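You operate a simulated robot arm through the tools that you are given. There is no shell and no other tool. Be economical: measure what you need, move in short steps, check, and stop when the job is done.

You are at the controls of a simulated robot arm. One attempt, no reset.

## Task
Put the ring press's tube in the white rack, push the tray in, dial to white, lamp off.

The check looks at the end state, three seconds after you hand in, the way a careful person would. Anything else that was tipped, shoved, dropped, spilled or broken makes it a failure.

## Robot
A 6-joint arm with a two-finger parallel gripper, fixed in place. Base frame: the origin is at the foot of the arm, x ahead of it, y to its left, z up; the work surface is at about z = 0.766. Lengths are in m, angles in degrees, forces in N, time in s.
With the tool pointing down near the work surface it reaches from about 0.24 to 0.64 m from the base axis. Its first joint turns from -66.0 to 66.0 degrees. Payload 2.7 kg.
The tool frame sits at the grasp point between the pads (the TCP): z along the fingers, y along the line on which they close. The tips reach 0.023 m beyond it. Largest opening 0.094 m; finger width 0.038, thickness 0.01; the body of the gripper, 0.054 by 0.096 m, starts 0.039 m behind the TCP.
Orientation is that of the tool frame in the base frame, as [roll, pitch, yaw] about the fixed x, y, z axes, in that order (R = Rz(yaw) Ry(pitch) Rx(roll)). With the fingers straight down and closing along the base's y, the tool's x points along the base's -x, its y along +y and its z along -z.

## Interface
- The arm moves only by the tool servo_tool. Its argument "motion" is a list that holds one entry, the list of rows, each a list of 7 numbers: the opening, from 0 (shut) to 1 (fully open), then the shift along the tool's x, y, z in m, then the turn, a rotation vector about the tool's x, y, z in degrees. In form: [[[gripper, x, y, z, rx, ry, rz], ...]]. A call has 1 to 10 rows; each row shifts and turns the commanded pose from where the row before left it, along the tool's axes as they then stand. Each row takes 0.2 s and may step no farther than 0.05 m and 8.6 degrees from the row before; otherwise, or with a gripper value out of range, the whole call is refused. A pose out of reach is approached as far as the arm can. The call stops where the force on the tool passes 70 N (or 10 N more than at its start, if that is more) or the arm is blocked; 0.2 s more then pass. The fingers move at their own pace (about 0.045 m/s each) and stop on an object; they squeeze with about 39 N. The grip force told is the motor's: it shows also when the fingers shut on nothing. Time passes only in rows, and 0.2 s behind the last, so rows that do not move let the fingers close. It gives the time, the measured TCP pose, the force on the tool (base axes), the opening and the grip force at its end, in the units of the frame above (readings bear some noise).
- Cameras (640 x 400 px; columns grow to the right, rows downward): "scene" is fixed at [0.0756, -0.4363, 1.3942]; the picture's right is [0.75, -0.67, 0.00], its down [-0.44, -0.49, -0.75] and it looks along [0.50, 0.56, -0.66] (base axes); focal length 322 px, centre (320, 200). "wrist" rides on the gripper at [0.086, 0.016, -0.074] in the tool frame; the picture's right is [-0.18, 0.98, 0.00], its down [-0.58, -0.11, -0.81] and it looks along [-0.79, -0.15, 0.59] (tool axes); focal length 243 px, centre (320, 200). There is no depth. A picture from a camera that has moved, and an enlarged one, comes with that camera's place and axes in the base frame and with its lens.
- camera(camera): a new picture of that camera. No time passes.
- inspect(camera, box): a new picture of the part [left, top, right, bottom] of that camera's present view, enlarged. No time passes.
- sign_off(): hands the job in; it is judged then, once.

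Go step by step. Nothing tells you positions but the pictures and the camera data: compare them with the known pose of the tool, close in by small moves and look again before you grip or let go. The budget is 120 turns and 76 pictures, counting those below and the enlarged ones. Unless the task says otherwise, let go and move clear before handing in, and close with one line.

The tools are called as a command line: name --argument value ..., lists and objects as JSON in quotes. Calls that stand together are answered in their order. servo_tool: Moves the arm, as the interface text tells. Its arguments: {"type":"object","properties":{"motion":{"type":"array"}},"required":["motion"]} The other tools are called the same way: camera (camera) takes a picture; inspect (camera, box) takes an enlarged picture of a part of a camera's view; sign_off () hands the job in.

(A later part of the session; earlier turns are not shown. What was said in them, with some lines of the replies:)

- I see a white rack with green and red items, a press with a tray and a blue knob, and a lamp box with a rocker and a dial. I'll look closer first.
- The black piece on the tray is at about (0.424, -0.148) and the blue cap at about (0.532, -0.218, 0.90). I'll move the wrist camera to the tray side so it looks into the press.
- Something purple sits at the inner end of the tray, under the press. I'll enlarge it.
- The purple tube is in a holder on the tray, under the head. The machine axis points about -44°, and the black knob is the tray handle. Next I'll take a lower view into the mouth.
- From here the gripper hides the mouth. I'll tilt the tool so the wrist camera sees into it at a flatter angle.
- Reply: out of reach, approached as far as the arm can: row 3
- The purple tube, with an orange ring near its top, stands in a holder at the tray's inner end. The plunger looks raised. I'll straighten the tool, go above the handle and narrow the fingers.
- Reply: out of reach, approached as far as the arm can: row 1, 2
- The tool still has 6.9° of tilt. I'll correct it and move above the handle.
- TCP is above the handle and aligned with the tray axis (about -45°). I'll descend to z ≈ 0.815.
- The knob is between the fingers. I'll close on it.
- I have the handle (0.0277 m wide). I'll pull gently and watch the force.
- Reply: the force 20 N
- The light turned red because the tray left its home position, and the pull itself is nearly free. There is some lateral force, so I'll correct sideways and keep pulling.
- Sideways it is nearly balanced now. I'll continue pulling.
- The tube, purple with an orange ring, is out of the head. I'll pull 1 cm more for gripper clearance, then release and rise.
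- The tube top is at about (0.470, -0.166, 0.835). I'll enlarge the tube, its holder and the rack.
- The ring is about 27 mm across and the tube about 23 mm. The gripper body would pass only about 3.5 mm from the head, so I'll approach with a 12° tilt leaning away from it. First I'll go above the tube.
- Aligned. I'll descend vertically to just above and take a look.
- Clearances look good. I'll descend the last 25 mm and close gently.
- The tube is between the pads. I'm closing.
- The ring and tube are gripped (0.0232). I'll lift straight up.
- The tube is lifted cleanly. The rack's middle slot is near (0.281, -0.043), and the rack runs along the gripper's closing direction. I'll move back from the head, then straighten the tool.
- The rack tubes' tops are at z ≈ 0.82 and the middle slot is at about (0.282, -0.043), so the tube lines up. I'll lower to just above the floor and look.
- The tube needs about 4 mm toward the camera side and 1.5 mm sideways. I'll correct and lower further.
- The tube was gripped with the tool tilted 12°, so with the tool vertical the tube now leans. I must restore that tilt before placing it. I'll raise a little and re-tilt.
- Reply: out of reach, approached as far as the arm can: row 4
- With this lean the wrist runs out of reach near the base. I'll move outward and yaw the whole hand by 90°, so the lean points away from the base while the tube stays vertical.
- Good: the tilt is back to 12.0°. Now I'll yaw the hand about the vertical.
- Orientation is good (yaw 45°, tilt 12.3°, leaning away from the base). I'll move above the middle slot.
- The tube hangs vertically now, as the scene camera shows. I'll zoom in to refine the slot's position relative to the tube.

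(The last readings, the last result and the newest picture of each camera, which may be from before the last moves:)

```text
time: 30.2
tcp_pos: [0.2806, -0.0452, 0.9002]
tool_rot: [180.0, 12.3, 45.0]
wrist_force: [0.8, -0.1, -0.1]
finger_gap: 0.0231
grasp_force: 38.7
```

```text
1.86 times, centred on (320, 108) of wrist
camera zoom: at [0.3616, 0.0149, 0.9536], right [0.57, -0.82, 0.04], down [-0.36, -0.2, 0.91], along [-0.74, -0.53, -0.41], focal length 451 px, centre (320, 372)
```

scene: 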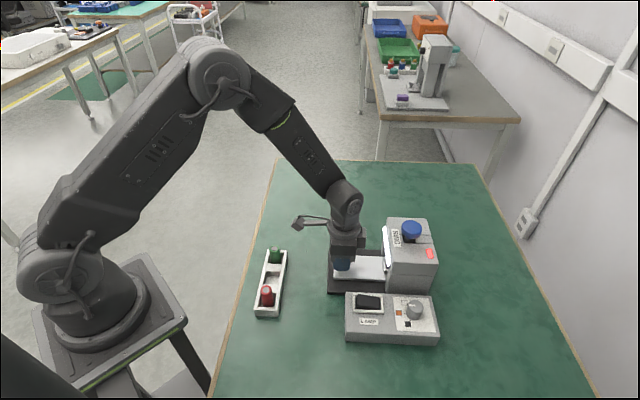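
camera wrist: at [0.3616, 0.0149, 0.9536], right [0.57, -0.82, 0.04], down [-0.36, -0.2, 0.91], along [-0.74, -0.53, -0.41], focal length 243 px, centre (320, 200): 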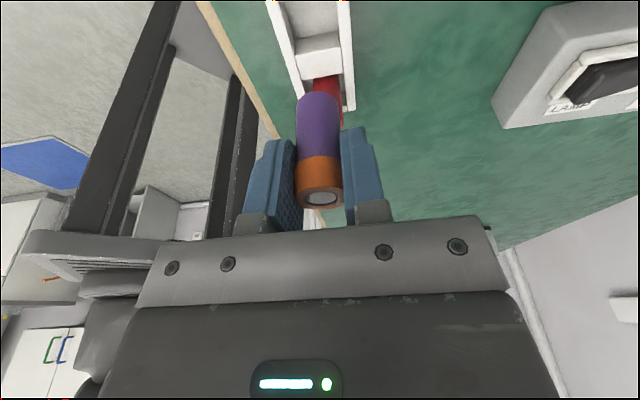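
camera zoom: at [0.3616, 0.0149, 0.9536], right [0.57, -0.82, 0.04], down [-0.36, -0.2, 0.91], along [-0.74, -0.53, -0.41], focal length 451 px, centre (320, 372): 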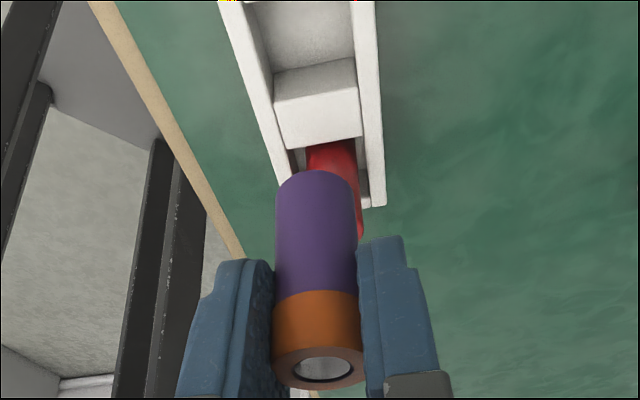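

The slot lies within about 2 mm of the tube. I'll lower to about the rim and check.

servo_tool --motion '[[[0.1, 0.0079, 0.0005, 0.0293, 0, 0, 0], [0.1, 0.0052, 0, 0.0244, 0, 0, 0], [0.1, 0, 0, 0, 0, 0, 0]]]'

inspect --camera "scene" --box '[250, 220, 300, 305]'

inspect --camera "wrist" --box '[240, 0, 400, 215]'

```text
time: 31.0
tcp_pos: [0.2829, -0.0426, 0.8439]
tool_rot: [-179.9, 12.3, 45.0]
wrist_force: [0.5, -0.7, -0.3]
finger_gap: 0.0232
grasp_force: 39.1
```

```text
4.71 times, centred on (275, 262) of scene
camera zoom: at [0.0756, -0.4363, 1.3942], right [0.75, -0.67, 0.0], down [-0.44, -0.49, -0.75], along [0.5, 0.56, -0.66], focal length 1515 px, centre (532, -94)
```

zoom: 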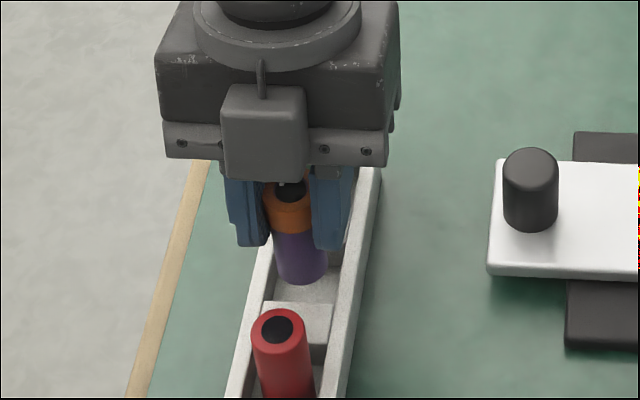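

```text
1.86 times, centred on (320, 108) of wrist
camera zoom: at [0.3639, 0.0167, 0.8972], right [0.57, -0.82, 0.04], down [-0.36, -0.2, 0.91], along [-0.74, -0.53, -0.41], focal length 451 px, centre (320, 372)
```

zoom: 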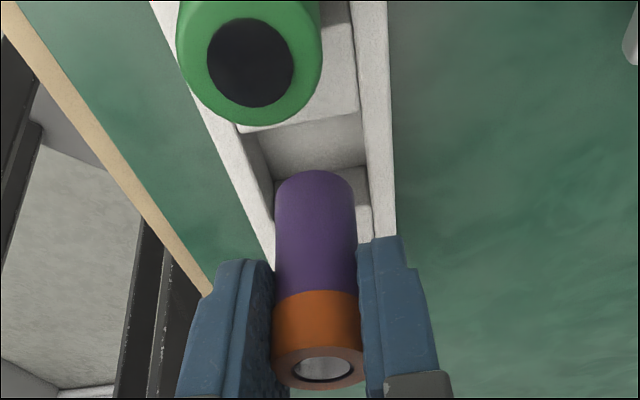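

Well centred. I'll lower in small steps until it seats.

servo_tool --motion '[[[0.1, 0.0006, 0, 0.0101, 0, 0, 0], [0.1, 0.0011, 0, 0.0049, 0, 0, 0], [0.1, 0, 0, 0, 0, 0, 0]]]'

inspect --camera "scene" --box '[250, 220, 300, 305]'

```text
time: 31.8
tcp_pos: [0.2804, -0.0434, 0.8278]
tool_rot: [-180.0, 12.3, 45.0]
wrist_force: [0.0, 0.0, -1.2]
finger_gap: 0.0232
grasp_force: 39.2
```

```text
4.71 times, centred on (275, 262) of scene
camera zoom: at [0.0756, -0.4363, 1.3942], right [0.75, -0.67, 0.0], down [-0.44, -0.49, -0.75], along [0.5, 0.56, -0.66], focal length 1515 px, centre (532, -94)
```

zoom: 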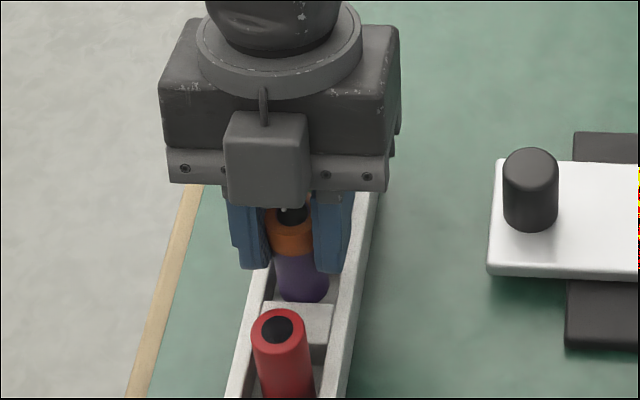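

It's inside the slot. I'll lower by 2 mm steps to contact.

servo_tool --motion '[[[0.1, 0.0004, 0, 0.00196, 0, 0, 0], [0.1, 0.0004, 0, 0.00196, 0, 0, 0], [0.1, 0.0004, 0, 0.00196, 0, 0, 0], [0.1, 0, 0, 0, 0, 0, 0]]]'

```text
time: 32.8
tcp_pos: [0.2816, -0.0441, 0.8227]
tool_rot: [-180.0, 12.4, 45.0]
wrist_force: [0.7, -0.4, -1.2]
finger_gap: 0.0234
grasp_force: 39.1
```

servo_tool --motion '[[[0.1, 0.0004, 0, 0.00196, 0, 0, 0], [0.1, 0.0004, 0, 0.00196, 0, 0, 0], [0.1, 0, 0, 0, 0, 0, 0]]]'

inspect --camera "scene" --box '[250, 220, 300, 305]'

inspect --camera "wrist" --box '[240, 0, 400, 215]'

```text
time: 33.6
tcp_pos: [0.2821, -0.0434, 0.8198]
tool_rot: [-180.0, 12.3, 45.0]
wrist_force: [-1.4, 0.4, -0.5]
finger_gap: 0.0232
grasp_force: 39.2
```

```text
4.71 times, centred on (275, 262) of scene
camera zoom: at [0.0756, -0.4363, 1.3942], right [0.75, -0.67, 0.0], down [-0.44, -0.49, -0.75], along [0.5, 0.56, -0.66], focal length 1515 px, centre (532, -94)
```

zoom: 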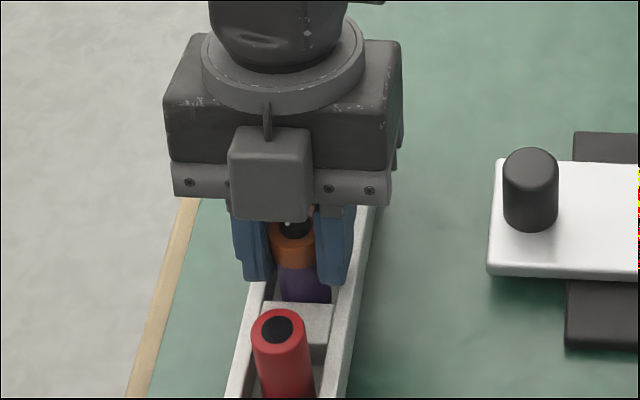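

```text
1.86 times, centred on (320, 108) of wrist
camera zoom: at [0.3629, 0.016, 0.8723], right [0.57, -0.82, 0.04], down [-0.36, -0.2, 0.91], along [-0.74, -0.53, -0.41], focal length 451 px, centre (320, 372)
```

zoom: 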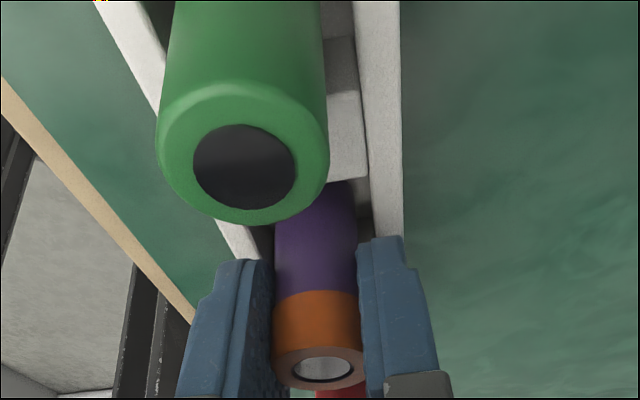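

servo_tool --motion '[[[0.1, 0.0004, 0, 0.00196, 0, 0, 0], [0.1, 0.0004, 0, 0.00196, 0, 0, 0], [0.1, 0, 0, 0, 0, 0, 0]]]'

```text
time: 34.4
tcp_pos: [0.2817, -0.0445, 0.8147]
tool_rot: [-179.9, 12.3, 45.0]
wrist_force: [-0.1, 0.6, 2.3]
finger_gap: 0.0231
grasp_force: 39.0
```

servo_tool --motion '[[[0.1, 0.0003, 0, 0.0015, 0, 0, 0], [0.1, 0, 0, 0, 0, 0, 0]]]'

inspect --camera "scene" --box '[250, 220, 300, 305]'

```text
time: 35.0
tcp_pos: [0.2822, -0.0429, 0.8142]
tool_rot: [179.9, 12.4, 45.0]
wrist_force: [-3.9, 3.9, 25.0]
finger_gap: 0.0231
grasp_force: 39.3
```

```text
4.71 times, centred on (275, 262) of scene
camera zoom: at [0.0753, -0.4362, 1.3943], right [0.75, -0.67, 0.0], down [-0.44, -0.49, -0.75], along [0.5, 0.56, -0.66], focal length 1515 px, centre (532, -94)
```

zoom: 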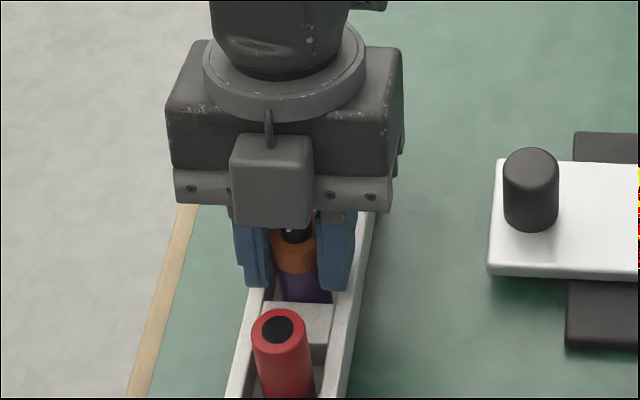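

The tube is on the floor: contact force, and its top is level with its neighbours. I'll relieve the force a bit, open, and check.

servo_tool --motion '[[[0.1, -0.0002, 0, -0.0012, 0, 0, 0], [0.2, 0, 0, 0, 0, 0, 0], [0.3, 0, 0, 0, 0, 0, 0], [0.42, 0, 0, 0, 0, 0, 0], [0.48, 0, 0, 0, 0, 0, 0], [0.48, 0, 0, 0, 0, 0, 0]]]'

inspect --camera "wrist" --box '[240, 0, 400, 215]'

```text
time: 36.4
tcp_pos: [0.2817, -0.0454, 0.8146]
tool_rot: [-180.0, 12.4, 45.0]
wrist_force: [-0.2, -0.1, 0.3]
finger_gap: 0.0453
grasp_force: 0.1
```

```text
1.86 times, centred on (320, 108) of wrist
camera zoom: at [0.363, 0.0158, 0.8683], right [0.57, -0.82, 0.04], down [-0.36, -0.2, 0.91], along [-0.74, -0.53, -0.41], focal length 451 px, centre (320, 372)
```

zoom: 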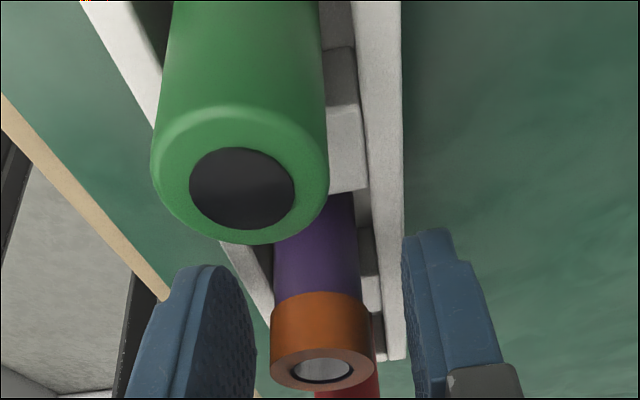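

Released. I'll rise vertically and check the rack.

servo_tool --motion '[[[0.48, -0.0043, 0, -0.0195, 0, 0, 0], [0.48, -0.0064, 0, -0.0293, 0, 0, 0], [0.48, -0.0085, 0, -0.039, 0, 0, 0], [0.48, -0.0085, 0, -0.039, 0, 0, 0], [0.48, 0, 0, 0, 0, 0, 0]]]'

inspect --camera "scene" --box '[240, 200, 350, 325]'

```text
time: 37.6
tcp_pos: [0.2809, -0.0441, 0.9458]
tool_rot: [-180.0, 12.4, 45.0]
wrist_force: [-0.4, 0.6, 0.1]
finger_gap: 0.0451
grasp_force: 0.0
```

```text
3.20 times, centred on (295, 262) of scene
camera zoom: at [0.0756, -0.4363, 1.3942], right [0.75, -0.67, 0.0], down [-0.44, -0.49, -0.75], along [0.5, 0.56, -0.66], focal length 1030 px, centre (400, 0)
```

zoom: 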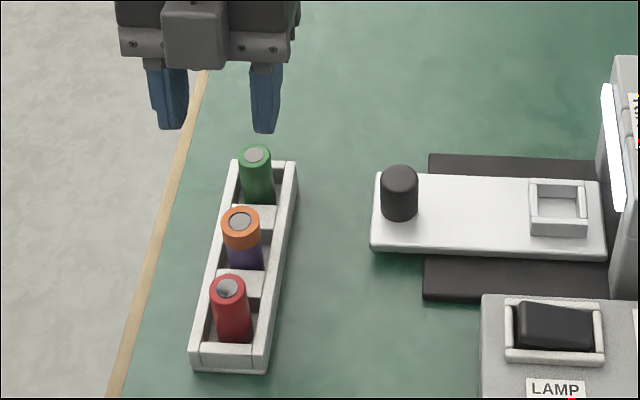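

The tube is seated in the middle slot. Next is the tray: I'll straighten the tool, keep yaw 45° (closing along the tray axis), and go above the handle at (0.387, -0.084).

servo_tool --motion '[[[0.55, 0, 0, 0, 0, 6.2, 0], [0.55, 0, 0, 0, 0, 6.2, 0], [0.55, 0.0156, 0.0344, 0, 0, 0, 0], [0.55, 0.0156, 0.0344, 0, 0, 0, 0], [0.55, 0.0156, 0.0344, 0, 0, 0, 0], [0.55, 0, 0, 0.03, 0, 0, 0], [0.55, 0, 0, 0, 0, 0, 0]]]'

camera --camera "wrist"

```text
time: 39.2
tcp_pos: [0.3883, -0.0844, 0.9133]
tool_rot: [-179.9, -0.1, 45.0]
wrist_force: [-0.5, 0.7, 0.2]
finger_gap: 0.0518
grasp_force: 0.0
```

```text
24 pictures are left
camera wrist: at [0.4597, -0.0344, 0.9876], right [0.57, -0.82, 0.0], down [-0.49, -0.33, 0.81], along [-0.66, -0.46, -0.59], focal length 243 px, centre (320, 200)
```

wrist: 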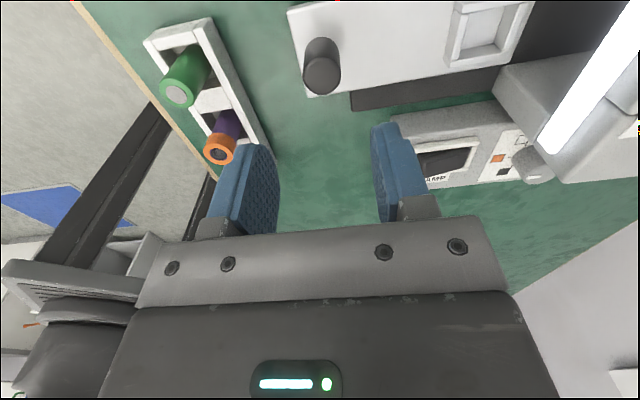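

The handle is centred. I'll descend and grip it.

servo_tool --motion '[[[0.55, 0, 0, 0.04, 0, 0, 0], [0.55, 0, 0, 0.035, 0, 0, 0], [0.55, 0, 0, 0.023, 0, 0, 0], [0.3, 0, 0, 0, 0, 0, 0], [0.2, 0, 0, 0, 0, 0, 0], [0.2, 0, 0, 0, 0, 0, 0], [0.2, 0, 0, 0, 0, 0, 0]]]'

```text
time: 40.8
tcp_pos: [0.3873, -0.0838, 0.8164]
tool_rot: [180.0, -0.1, 45.0]
wrist_force: [1.9, 0.8, -4.5]
finger_gap: 0.0276
grasp_force: 45.5
```

Gripped. I'll push in along the tray axis.

servo_tool --motion '[[[0.2, 0, 0.01, 0, 0, 0, 0], [0.2, 0, 0.01, 0, 0, 0, 0], [0.2, 0, 0.01, 0, 0, 0, 0], [0.2, 0, 0.01, 0, 0, 0, 0], [0.2, 0, 0.01, 0, 0, 0, 0], [0.2, 0, 0.01, 0, 0, 0, 0], [0.2, 0, 0, 0, 0, 0, 0]]]'

```text
time: 42.4
tcp_pos: [0.4306, -0.1274, 0.8159]
tool_rot: [-179.9, 0.1, 45.0]
wrist_force: [-13.8, -13.8, 5.1]
finger_gap: 0.0275
grasp_force: 45.1
```

servo_tool --motion '[[[0.2, -0.0015, 0.004, 0, 0, 0, 0], [0.2, 0, 0.005, 0, 0, 0, 0], [0.2, 0, 0.003, 0, 0, 0, 0], [0.2, 0, 0.001, 0, 0, 0, 0], [0.2, 0, 0, 0, 0, 0, 0]]]'

inspect --camera "scene" --box '[310, 200, 450, 350]'

```text
time: 43.6
tcp_pos: [0.4409, -0.1357, 0.8165]
tool_rot: [179.9, -0.1, 45.1]
wrist_force: [7.2, 7.4, -2.4]
finger_gap: 0.0276
grasp_force: 45.3
```

```text
2.67 times, centred on (380, 275) of scene
camera zoom: at [0.0759, -0.4362, 1.3942], right [0.75, -0.67, 0.0], down [-0.44, -0.49, -0.75], along [0.5, 0.56, -0.66], focal length 858 px, centre (160, 0)
```

zoom: 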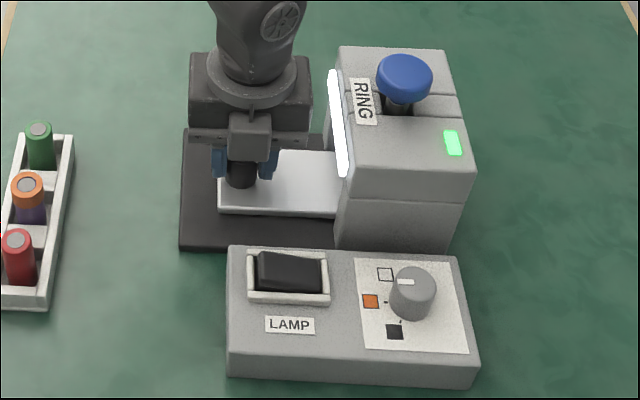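

The light is green again. I'll nudge once to confirm the stop, then release and rise.

servo_tool --motion '[[[0.2, 0.0007, 0.001, 0, 0, 0, 0], [0.2, 0, 0.0015, 0, 0, 0, 0], [0.2, 0, 0, 0, 0, 0, 0]]]'

```text
time: 44.4
tcp_pos: [0.4412, -0.1373, 0.816]
tool_rot: [-180.0, -0.2, 44.9]
wrist_force: [4.3, 3.9, -4.6]
finger_gap: 0.0274
grasp_force: 44.9
```

servo_tool --motion '[[[0.2, 0, 0.0015, 0, 0, 0, 0], [0.2, 0, 0.0015, 0, 0, 0, 0], [0.2, 0, 0, 0, 0, 0, 0]]]'

```text
time: 45.2
tcp_pos: [0.4429, -0.1393, 0.8161]
tool_rot: [-179.7, 0.1, 45.0]
wrist_force: [-11.9, 21.0, 6.5]
finger_gap: 0.0278
grasp_force: 44.8
```

I've hit the stop. Releasing and rising.

servo_tool --motion '[[[0.2, 0, -0.0015, 0, 0, 0, 0], [0.35, 0, 0, 0, 0, 0, 0], [0.5, 0, 0, 0, 0, 0, 0], [0.5, 0, 0, 0, 0, 0, 0], [0.5, 0, 0, -0.04, 0, 0, 0], [0.5, 0, 0, -0.04, 0, 0, 0], [0.5, 0, 0, -0.03, 0, 0, 0], [0.5, 0, 0, 0, 0, 0, 0]]]'

inspect --camera "scene" --box '[310, 200, 450, 350]'

inspect --camera "scene" --box '[342, 288, 442, 348]'

```text
time: 47.0
tcp_pos: [0.4423, -0.1389, 0.9265]
tool_rot: [-180.0, 0.0, 45.1]
wrist_force: [0.7, -0.5, 0.0]
finger_gap: 0.0471
grasp_force: 0.0
```

```text
2.67 times, centred on (380, 275) of scene
camera zoom: at [0.0756, -0.4363, 1.3942], right [0.75, -0.67, 0.0], down [-0.44, -0.49, -0.75], along [0.5, 0.56, -0.66], focal length 858 px, centre (160, 0)
```

zoom: 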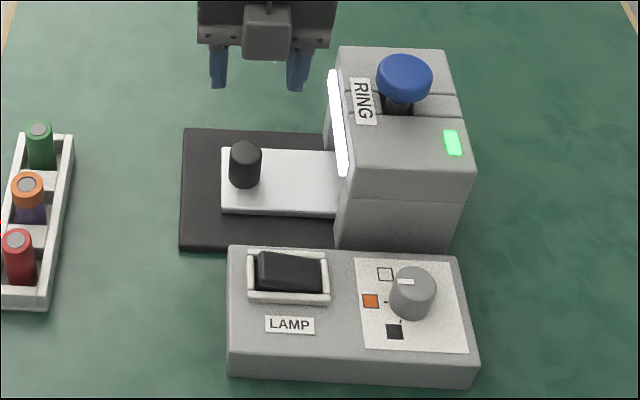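

```text
6.40 times, centred on (392, 318) of scene
camera zoom: at [0.0756, -0.4363, 1.3942], right [0.75, -0.67, 0.0], down [-0.44, -0.49, -0.75], along [0.5, 0.56, -0.66], focal length 2060 px, centre (-141, -555)
```

zoom: 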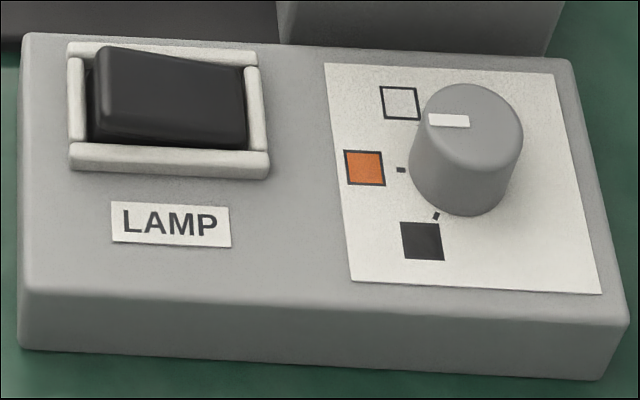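

The tray is home with the green light. The dial points at orange, and white is about 60° clockwise seen from above. The dial is near (0.438, -0.311, top 0.825). I'll turn the hand to yaw 180 so the camera stays clear of the head.

servo_tool --motion '[[[0.6, 0, 0, 0, 0, 0, -8.5], [0.6, 0, 0, 0, 0, 0, -8.5], [0.6, 0, 0, 0, 0, 0, -8.5], [0.6, 0, 0, 0, 0, 0, -8.5], [0.6, 0, 0, 0, 0, 0, -8.5], [0.6, 0, 0, 0, 0, 0, -8.5], [0.6, 0, 0, 0, 0, 0, -8.5], [0.6, 0, 0, 0, 0, 0, -8.5], [0.6, 0, 0, 0, 0, 0, -8.5], [0.6, 0, 0, 0, 0, 0, -8.5]]]'

servo_tool --motion '[[[0.6, 0, 0, -0.02, 0, 0, -8.4], [0.6, 0, 0, 0, 0, 0, -8.4], [0.6, 0, 0, 0, 0, 0, -8.4], [0.6, 0, 0, 0, 0, 0, -8.4], [0.6, 0, 0, 0, 0, 0, -8.4], [0.6, 0, 0, 0, 0, 0, -8.4], [0.6, 0, 0, 0, 0, 0, 0]]]'

```text
time: 49.2
tcp_pos: [0.4415, -0.1397, 0.9274]
tool_rot: [-180.0, 0.0, 130.2]
wrist_force: [-0.4, -0.1, -0.4]
finger_gap: 0.0565
grasp_force: 0.2
```

```text
time: 50.8
tcp_pos: [0.4424, -0.1399, 0.946]
tool_rot: [-179.9, 0.1, -179.5]
wrist_force: [0.4, 0.4, 0.0]
finger_gap: 0.0565
grasp_force: 0.0
```

servo_tool --motion '[[[0.6, 0.001, -0.043, 0, 0, 0, 0], [0.6, 0.001, -0.043, 0, 0, 0, 0], [0.6, 0.001, -0.043, 0, 0, 0, 0], [0.6, 0.001, -0.042, 0, 0, 0, 0], [0.6, 0, 0, 0, 0, 0, 0]]]'

camera --camera "wrist"

```text
time: 52.0
tcp_pos: [0.4395, -0.31, 0.9455]
tool_rot: [-180.0, 0.0, -179.7]
wrist_force: [0.8, 0.6, -0.6]
finger_gap: 0.0562
grasp_force: 0.0
```

```text
20 pictures are left
camera wrist: at [0.3512, -0.2937, 1.0197], right [0.18, 0.98, 0.0], down [0.58, -0.1, 0.81], along [0.79, -0.14, -0.59], focal length 243 px, centre (320, 200)
```

wrist: 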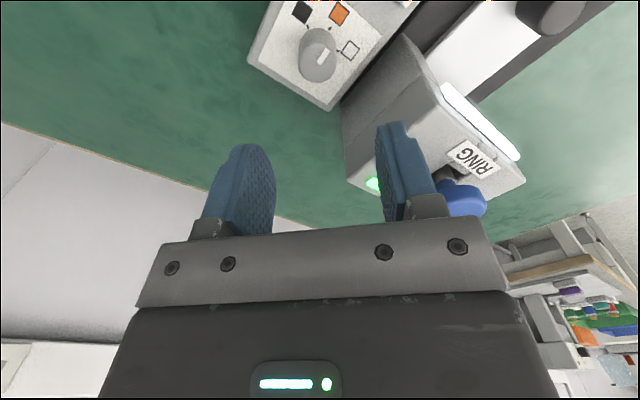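

The wrist view confirms the dial at (0.4385, -0.311). I'll zoom to read the pointer.

inspect --camera "wrist" --box '[240, 0, 420, 120]'

```text
3.33 times, centred on (330, 60) of wrist
camera zoom: at [0.3512, -0.2937, 1.0197], right [0.18, 0.98, 0.0], down [0.58, -0.1, 0.81], along [0.79, -0.14, -0.59], focal length 809 px, centre (287, 667)
```

zoom: 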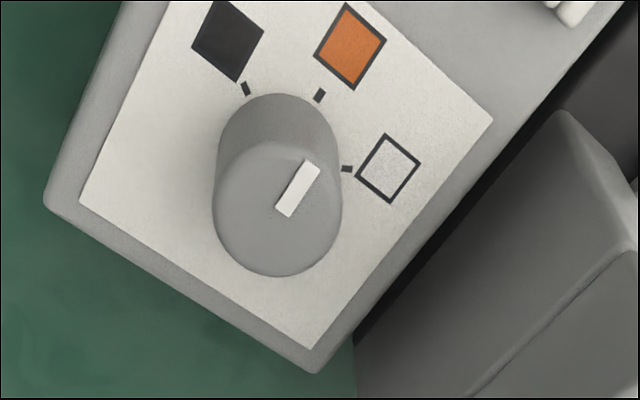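

The pointer is at about 137° (orange 134°, white 73°). I'll descend onto the dial at (0.437, -0.311) and grip it.

servo_tool --motion '[[[0.6, 0.0025, -0.001, 0.04, 0, 0, 0], [0.6, 0, 0, 0.04, 0, 0, 0], [0.6, 0, 0, 0.025, 0, 0, 0], [0.6, 0, 0, 0.0145, 0, 0, 0], [0.35, 0, 0, 0, 0, 0, 0], [0.2, 0, 0, 0, 0, 0, 0], [0.2, 0, 0, 0, 0, 0, 0], [0.2, 0, 0, 0, 0, 0, 0]]]'

camera --camera "wrist"

```text
time: 53.8
tcp_pos: [0.4355, -0.3102, 0.8263]
tool_rot: [-179.8, 0.1, -179.7]
wrist_force: [1.0, -14.5, -6.1]
finger_gap: 0.0298
grasp_force: 44.9
```

```text
18 pictures are left
camera wrist: at [0.3473, -0.2954, 0.901], right [0.18, 0.98, 0.0], down [0.58, -0.1, 0.81], along [0.79, -0.14, -0.59], focal length 243 px, centre (320, 200)
```

wrist: 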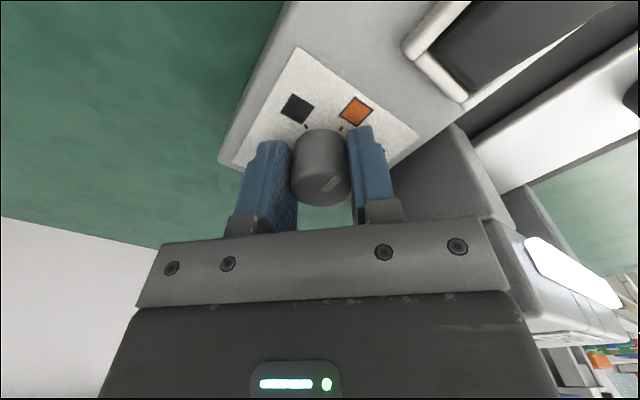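

Dial gripped (0.0298). I'll turn 60° clockwise.

servo_tool --motion '[[[0.2, 0, -0.0007, 0, 0, 0, 7.6], [0.2, 0, 0, 0, 0, 0, 7.6], [0.2, 0, 0, 0, 0, 0, 7.6], [0.2, 0, 0, 0, 0, 0, 7.6], [0.2, 0, 0, 0, 0, 0, 7.6], [0.2, 0, 0, 0, 0, 0, 7.6], [0.2, 0, 0, 0, 0, 0, 7.6], [0.2, 0, 0, 0, 0, 0, 7.6], [0.2, 0, 0, 0, 0, 0, 0]]]'

inspect --camera "scene" --box '[330, 200, 450, 350]'

```text
time: 55.8
tcp_pos: [0.4372, -0.3081, 0.8272]
tool_rot: [179.9, -0.1, 119.5]
wrist_force: [-1.9, 28.7, 17.4]
finger_gap: 0.03
grasp_force: 45.4
```

```text
2.67 times, centred on (390, 275) of scene
camera zoom: at [0.0754, -0.4355, 1.3945], right [0.75, -0.67, 0.0], down [-0.44, -0.49, -0.75], along [0.5, 0.56, -0.66], focal length 858 px, centre (133, 0)
```

zoom: 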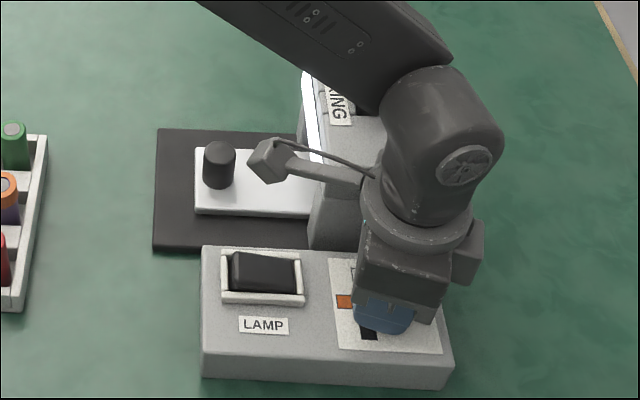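

servo_tool --motion '[[[0.3, 0, 0, 0, 0, 0, 0], [0.45, 0, 0, 0, 0, 0, 0], [0.6, 0, 0, 0, 0, 0, 0], [0.6, 0, 0, 0, 0, 0, 0], [0.6, 0, 0, -0.04, 0, 0, 0], [0.6, 0, 0, -0.04, 0, 0, 0], [0.6, 0, 0, -0.04, 0, 0, 0], [0.6, 0, 0, 0, 0, 0, 0]]]'

inspect --camera "wrist" --box '[200, 0, 440, 140]'

```text
time: 57.6
tcp_pos: [0.4361, -0.3126, 0.9473]
tool_rot: [180.0, -0.1, 119.6]
wrist_force: [0.5, -0.3, -0.4]
finger_gap: 0.0565
grasp_force: 0.1
```

```text
2.67 times, centred on (320, 70) of wrist
camera zoom: at [0.4062, -0.229, 1.0204], right [0.95, 0.33, 0.0], down [0.19, -0.56, 0.81], along [0.26, -0.76, -0.59], focal length 647 px, centre (320, 547)
```

zoom: 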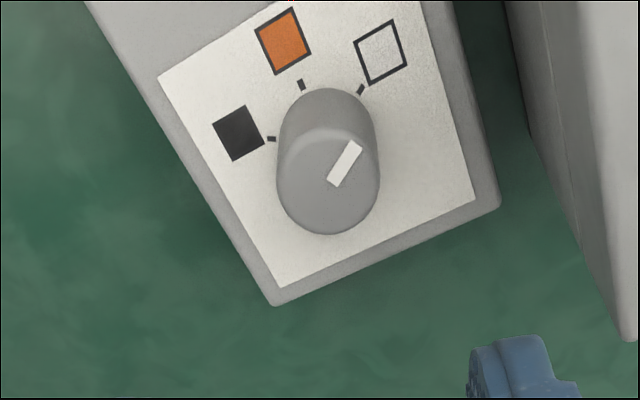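

The dial now points at white. Next is the lamp rocker, at about (0.380, -0.240). I'll go above it and look.

servo_tool --motion '[[[0.3, 0.0455, -0.0064, 0, 0, 0, 0], [0.1, 0.0455, -0.0064, 0, 0, 0, 0], [0, 0, 0, 0, 0, 0, -7.7], [0, 0, 0, 0, 0, 0, -7.7], [0, 0, 0, 0, 0, 0, 0]]]'

inspect --camera "wrist" --box '[200, 0, 440, 140]'

inspect --camera "scene" --box '[340, 285, 440, 348]'

```text
time: 58.8
tcp_pos: [0.3793, -0.2382, 0.9458]
tool_rot: [-180.0, 0.0, 135.1]
wrist_force: [-0.7, 0.2, -0.1]
finger_gap: 0.0
grasp_force: 39.2
```

```text
2.67 times, centred on (320, 70) of wrist
camera zoom: at [0.3288, -0.1653, 1.0206], right [0.82, 0.57, 0.0], down [0.33, -0.49, 0.81], along [0.46, -0.66, -0.59], focal length 647 px, centre (320, 547)
```

zoom: 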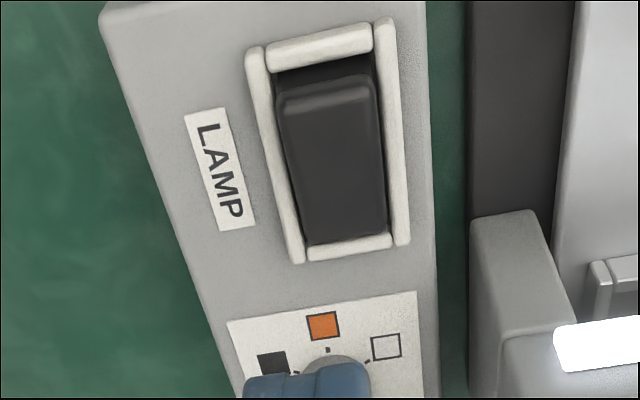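

```text
6.35 times, centred on (390, 316) of scene
camera zoom: at [0.0756, -0.4363, 1.3942], right [0.75, -0.67, 0.0], down [-0.44, -0.49, -0.75], along [0.5, 0.56, -0.66], focal length 2044 px, centre (-124, -540)
```

zoom: 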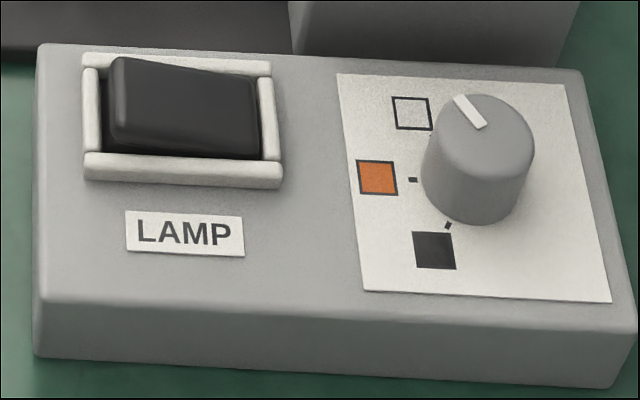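

The dial sits on white. The rocker's -d end (left in the scene view) is raised, so that end gets pressed. I'll use the closed, slightly tilted fingers and come close first.

servo_tool --motion '[[[0, 0, 0, 0, 0, -6, 0], [0, 0, 0, 0, 0, -6, 0], [0, 0.0025, 0.0033, 0.0393, 0, 0, 0], [0, 0.0125, 0.0033, 0.0393, 0, 0, 0], [0, 0, 0, 0, 0, 0, 0]]]'

inspect --camera "wrist" --box '[200, 0, 440, 230]'

inspect --camera "scene" --box '[330, 255, 420, 325]'

```text
time: 60.0
tcp_pos: [0.3855, -0.235, 0.8654]
tool_rot: [179.9, 12.1, 135.0]
wrist_force: [-0.2, 0.1, -0.4]
finger_gap: 0.0
grasp_force: 39.1
```

```text
1.74 times, centred on (320, 115) of wrist
camera zoom: at [0.3262, -0.1526, 0.9208], right [0.82, 0.57, 0.04], down [0.21, -0.36, 0.91], along [0.53, -0.74, -0.41], focal length 422 px, centre (320, 348)
```

zoom: 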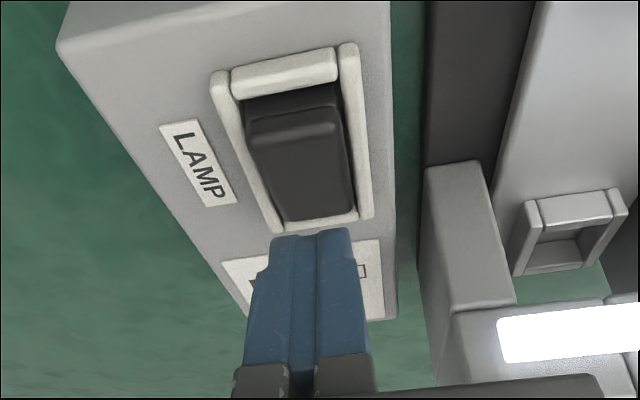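

```text
5.71 times, centred on (375, 290) of scene
camera zoom: at [0.0756, -0.4363, 1.3942], right [0.75, -0.67, 0.0], down [-0.44, -0.49, -0.75], along [0.5, 0.56, -0.66], focal length 1840 px, centre (6, -314)
```

zoom: 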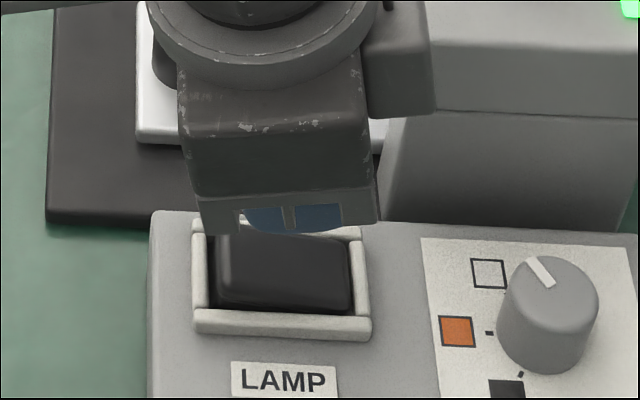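

The tip is aligned over the raised half. I'll press down in small steps.

servo_tool --motion '[[[0, 0.0055, 0, 0.0107, 0, 0, 0], [0, 0.0013, 0, 0.0059, 0, 0, 0], [0, 0.0006, 0, 0.0029, 0, 0, 0], [0, 0.0006, 0, 0.0029, 0, 0, 0], [0, 0, 0, 0, 0, 0, 0]]]'

```text
time: 61.2
tcp_pos: [0.3845, -0.2323, 0.8437]
tool_rot: [180.0, 12.0, 135.0]
wrist_force: [0.5, 0.4, -0.4]
finger_gap: 0.0002
grasp_force: 38.9
```

servo_tool --motion '[[[0, 0.0006, 0, 0.0029, 0, 0, 0], [0, 0.0006, 0, 0.0029, 0, 0, 0], [0, 0.0006, 0, 0.0029, 0, 0, 0], [0, 0, 0, 0, 0, 0, 0]]]'

inspect --camera "scene" --box '[330, 215, 450, 325]'

```text
time: 62.1
tcp_pos: [0.3842, -0.2328, 0.8396]
tool_rot: [-179.9, 12.0, 135.0]
wrist_force: [-8.4, 9.1, 14.9]
finger_gap: 0.0002
grasp_force: 39.1
stopped in row 4: the force on the tool passed its limit (the readings are from after the stop); the commanded pose is now the measured one
```

```text
3.64 times, centred on (390, 270) of scene
camera zoom: at [0.0753, -0.4361, 1.3943], right [0.75, -0.67, 0.0], down [-0.44, -0.49, -0.75], along [0.5, 0.56, -0.66], focal length 1171 px, centre (66, -54)
```

zoom: 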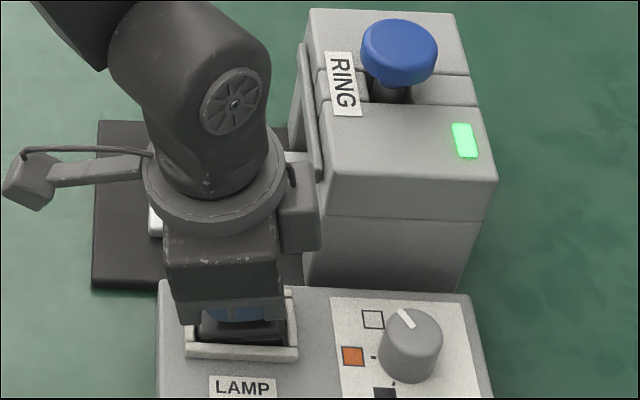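

The lamp strip has gone dark. I'll retreat upward and verify everything.

servo_tool --motion '[[[0, -0.0021, 0, -0.0098, 0, 0, 0], [0, -0.0064, 0, -0.0293, 0, 0, 0], [0, -0.0085, 0, -0.0391, 0, 0, 0], [0, -0.0085, 0, -0.0391, 0, 0, 0], [0, 0.03, 0, -0.02, 0, 0, 0], [0, 0.03, 0, -0.02, 0, 0, 0], [0, 0, 0, 0, 0, 0, 0]]]'

camera --camera "scene"

inspect --camera "scene" --box '[320, 210, 450, 350]'

inspect --camera "scene" --box '[240, 235, 310, 325]'

```text
time: 63.7
tcp_pos: [0.3366, -0.184, 0.9861]
tool_rot: [180.0, 12.2, 135.0]
wrist_force: [0.4, -0.3, -0.1]
finger_gap: 0.0
grasp_force: 39.2
```

```text
10 pictures are left
```

scene: 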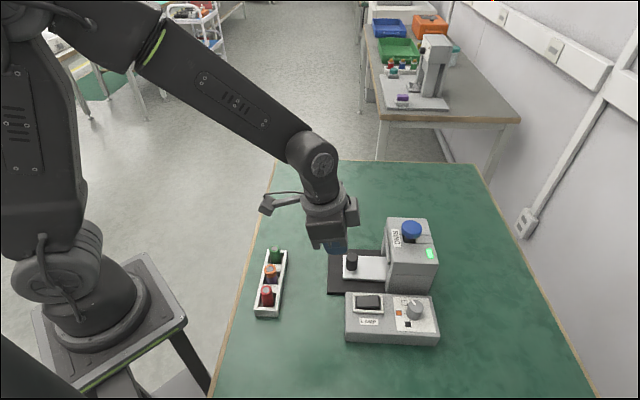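

```text
2.86 times, centred on (385, 280) of scene
camera zoom: at [0.0756, -0.4363, 1.3942], right [0.75, -0.67, 0.0], down [-0.44, -0.49, -0.75], along [0.5, 0.56, -0.66], focal length 920 px, centre (134, -29)
```

zoom: 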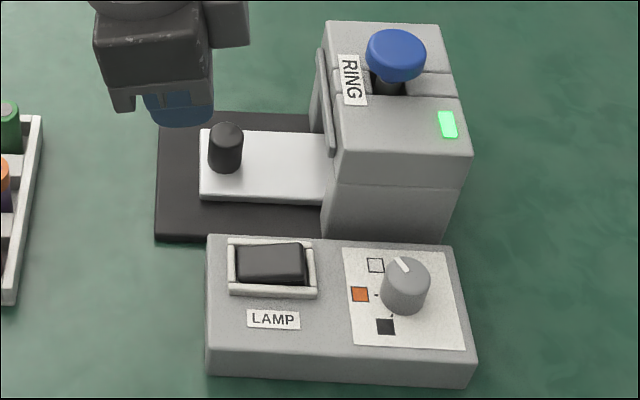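

```text
4.44 times, centred on (275, 280) of scene
camera zoom: at [0.0756, -0.4363, 1.3942], right [0.75, -0.67, 0.0], down [-0.44, -0.49, -0.75], along [0.5, 0.56, -0.66], focal length 1431 px, centre (520, -156)
```

zoom: 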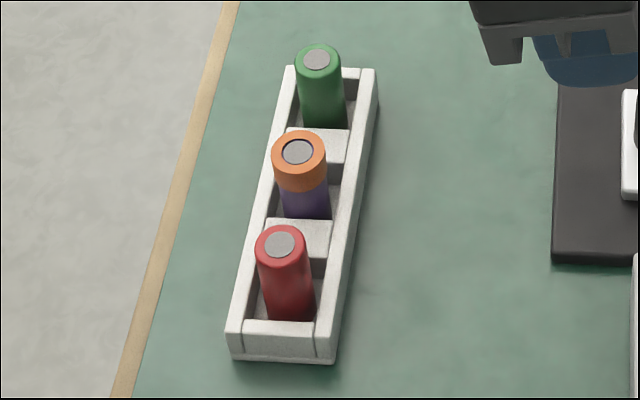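

The tube is upright in the white rack and the tray is home with a green light. The dial is on white, the lamp is dark with its rocker flipped, and the arm is clear, so I'm handing in.

sign_off

```text
The job is handed in.
```

I handed the job in: the ring press's tube is upright in the white rack's middle slot, the tray is pushed in with its light green, the dial points to white, and the lamp is off.
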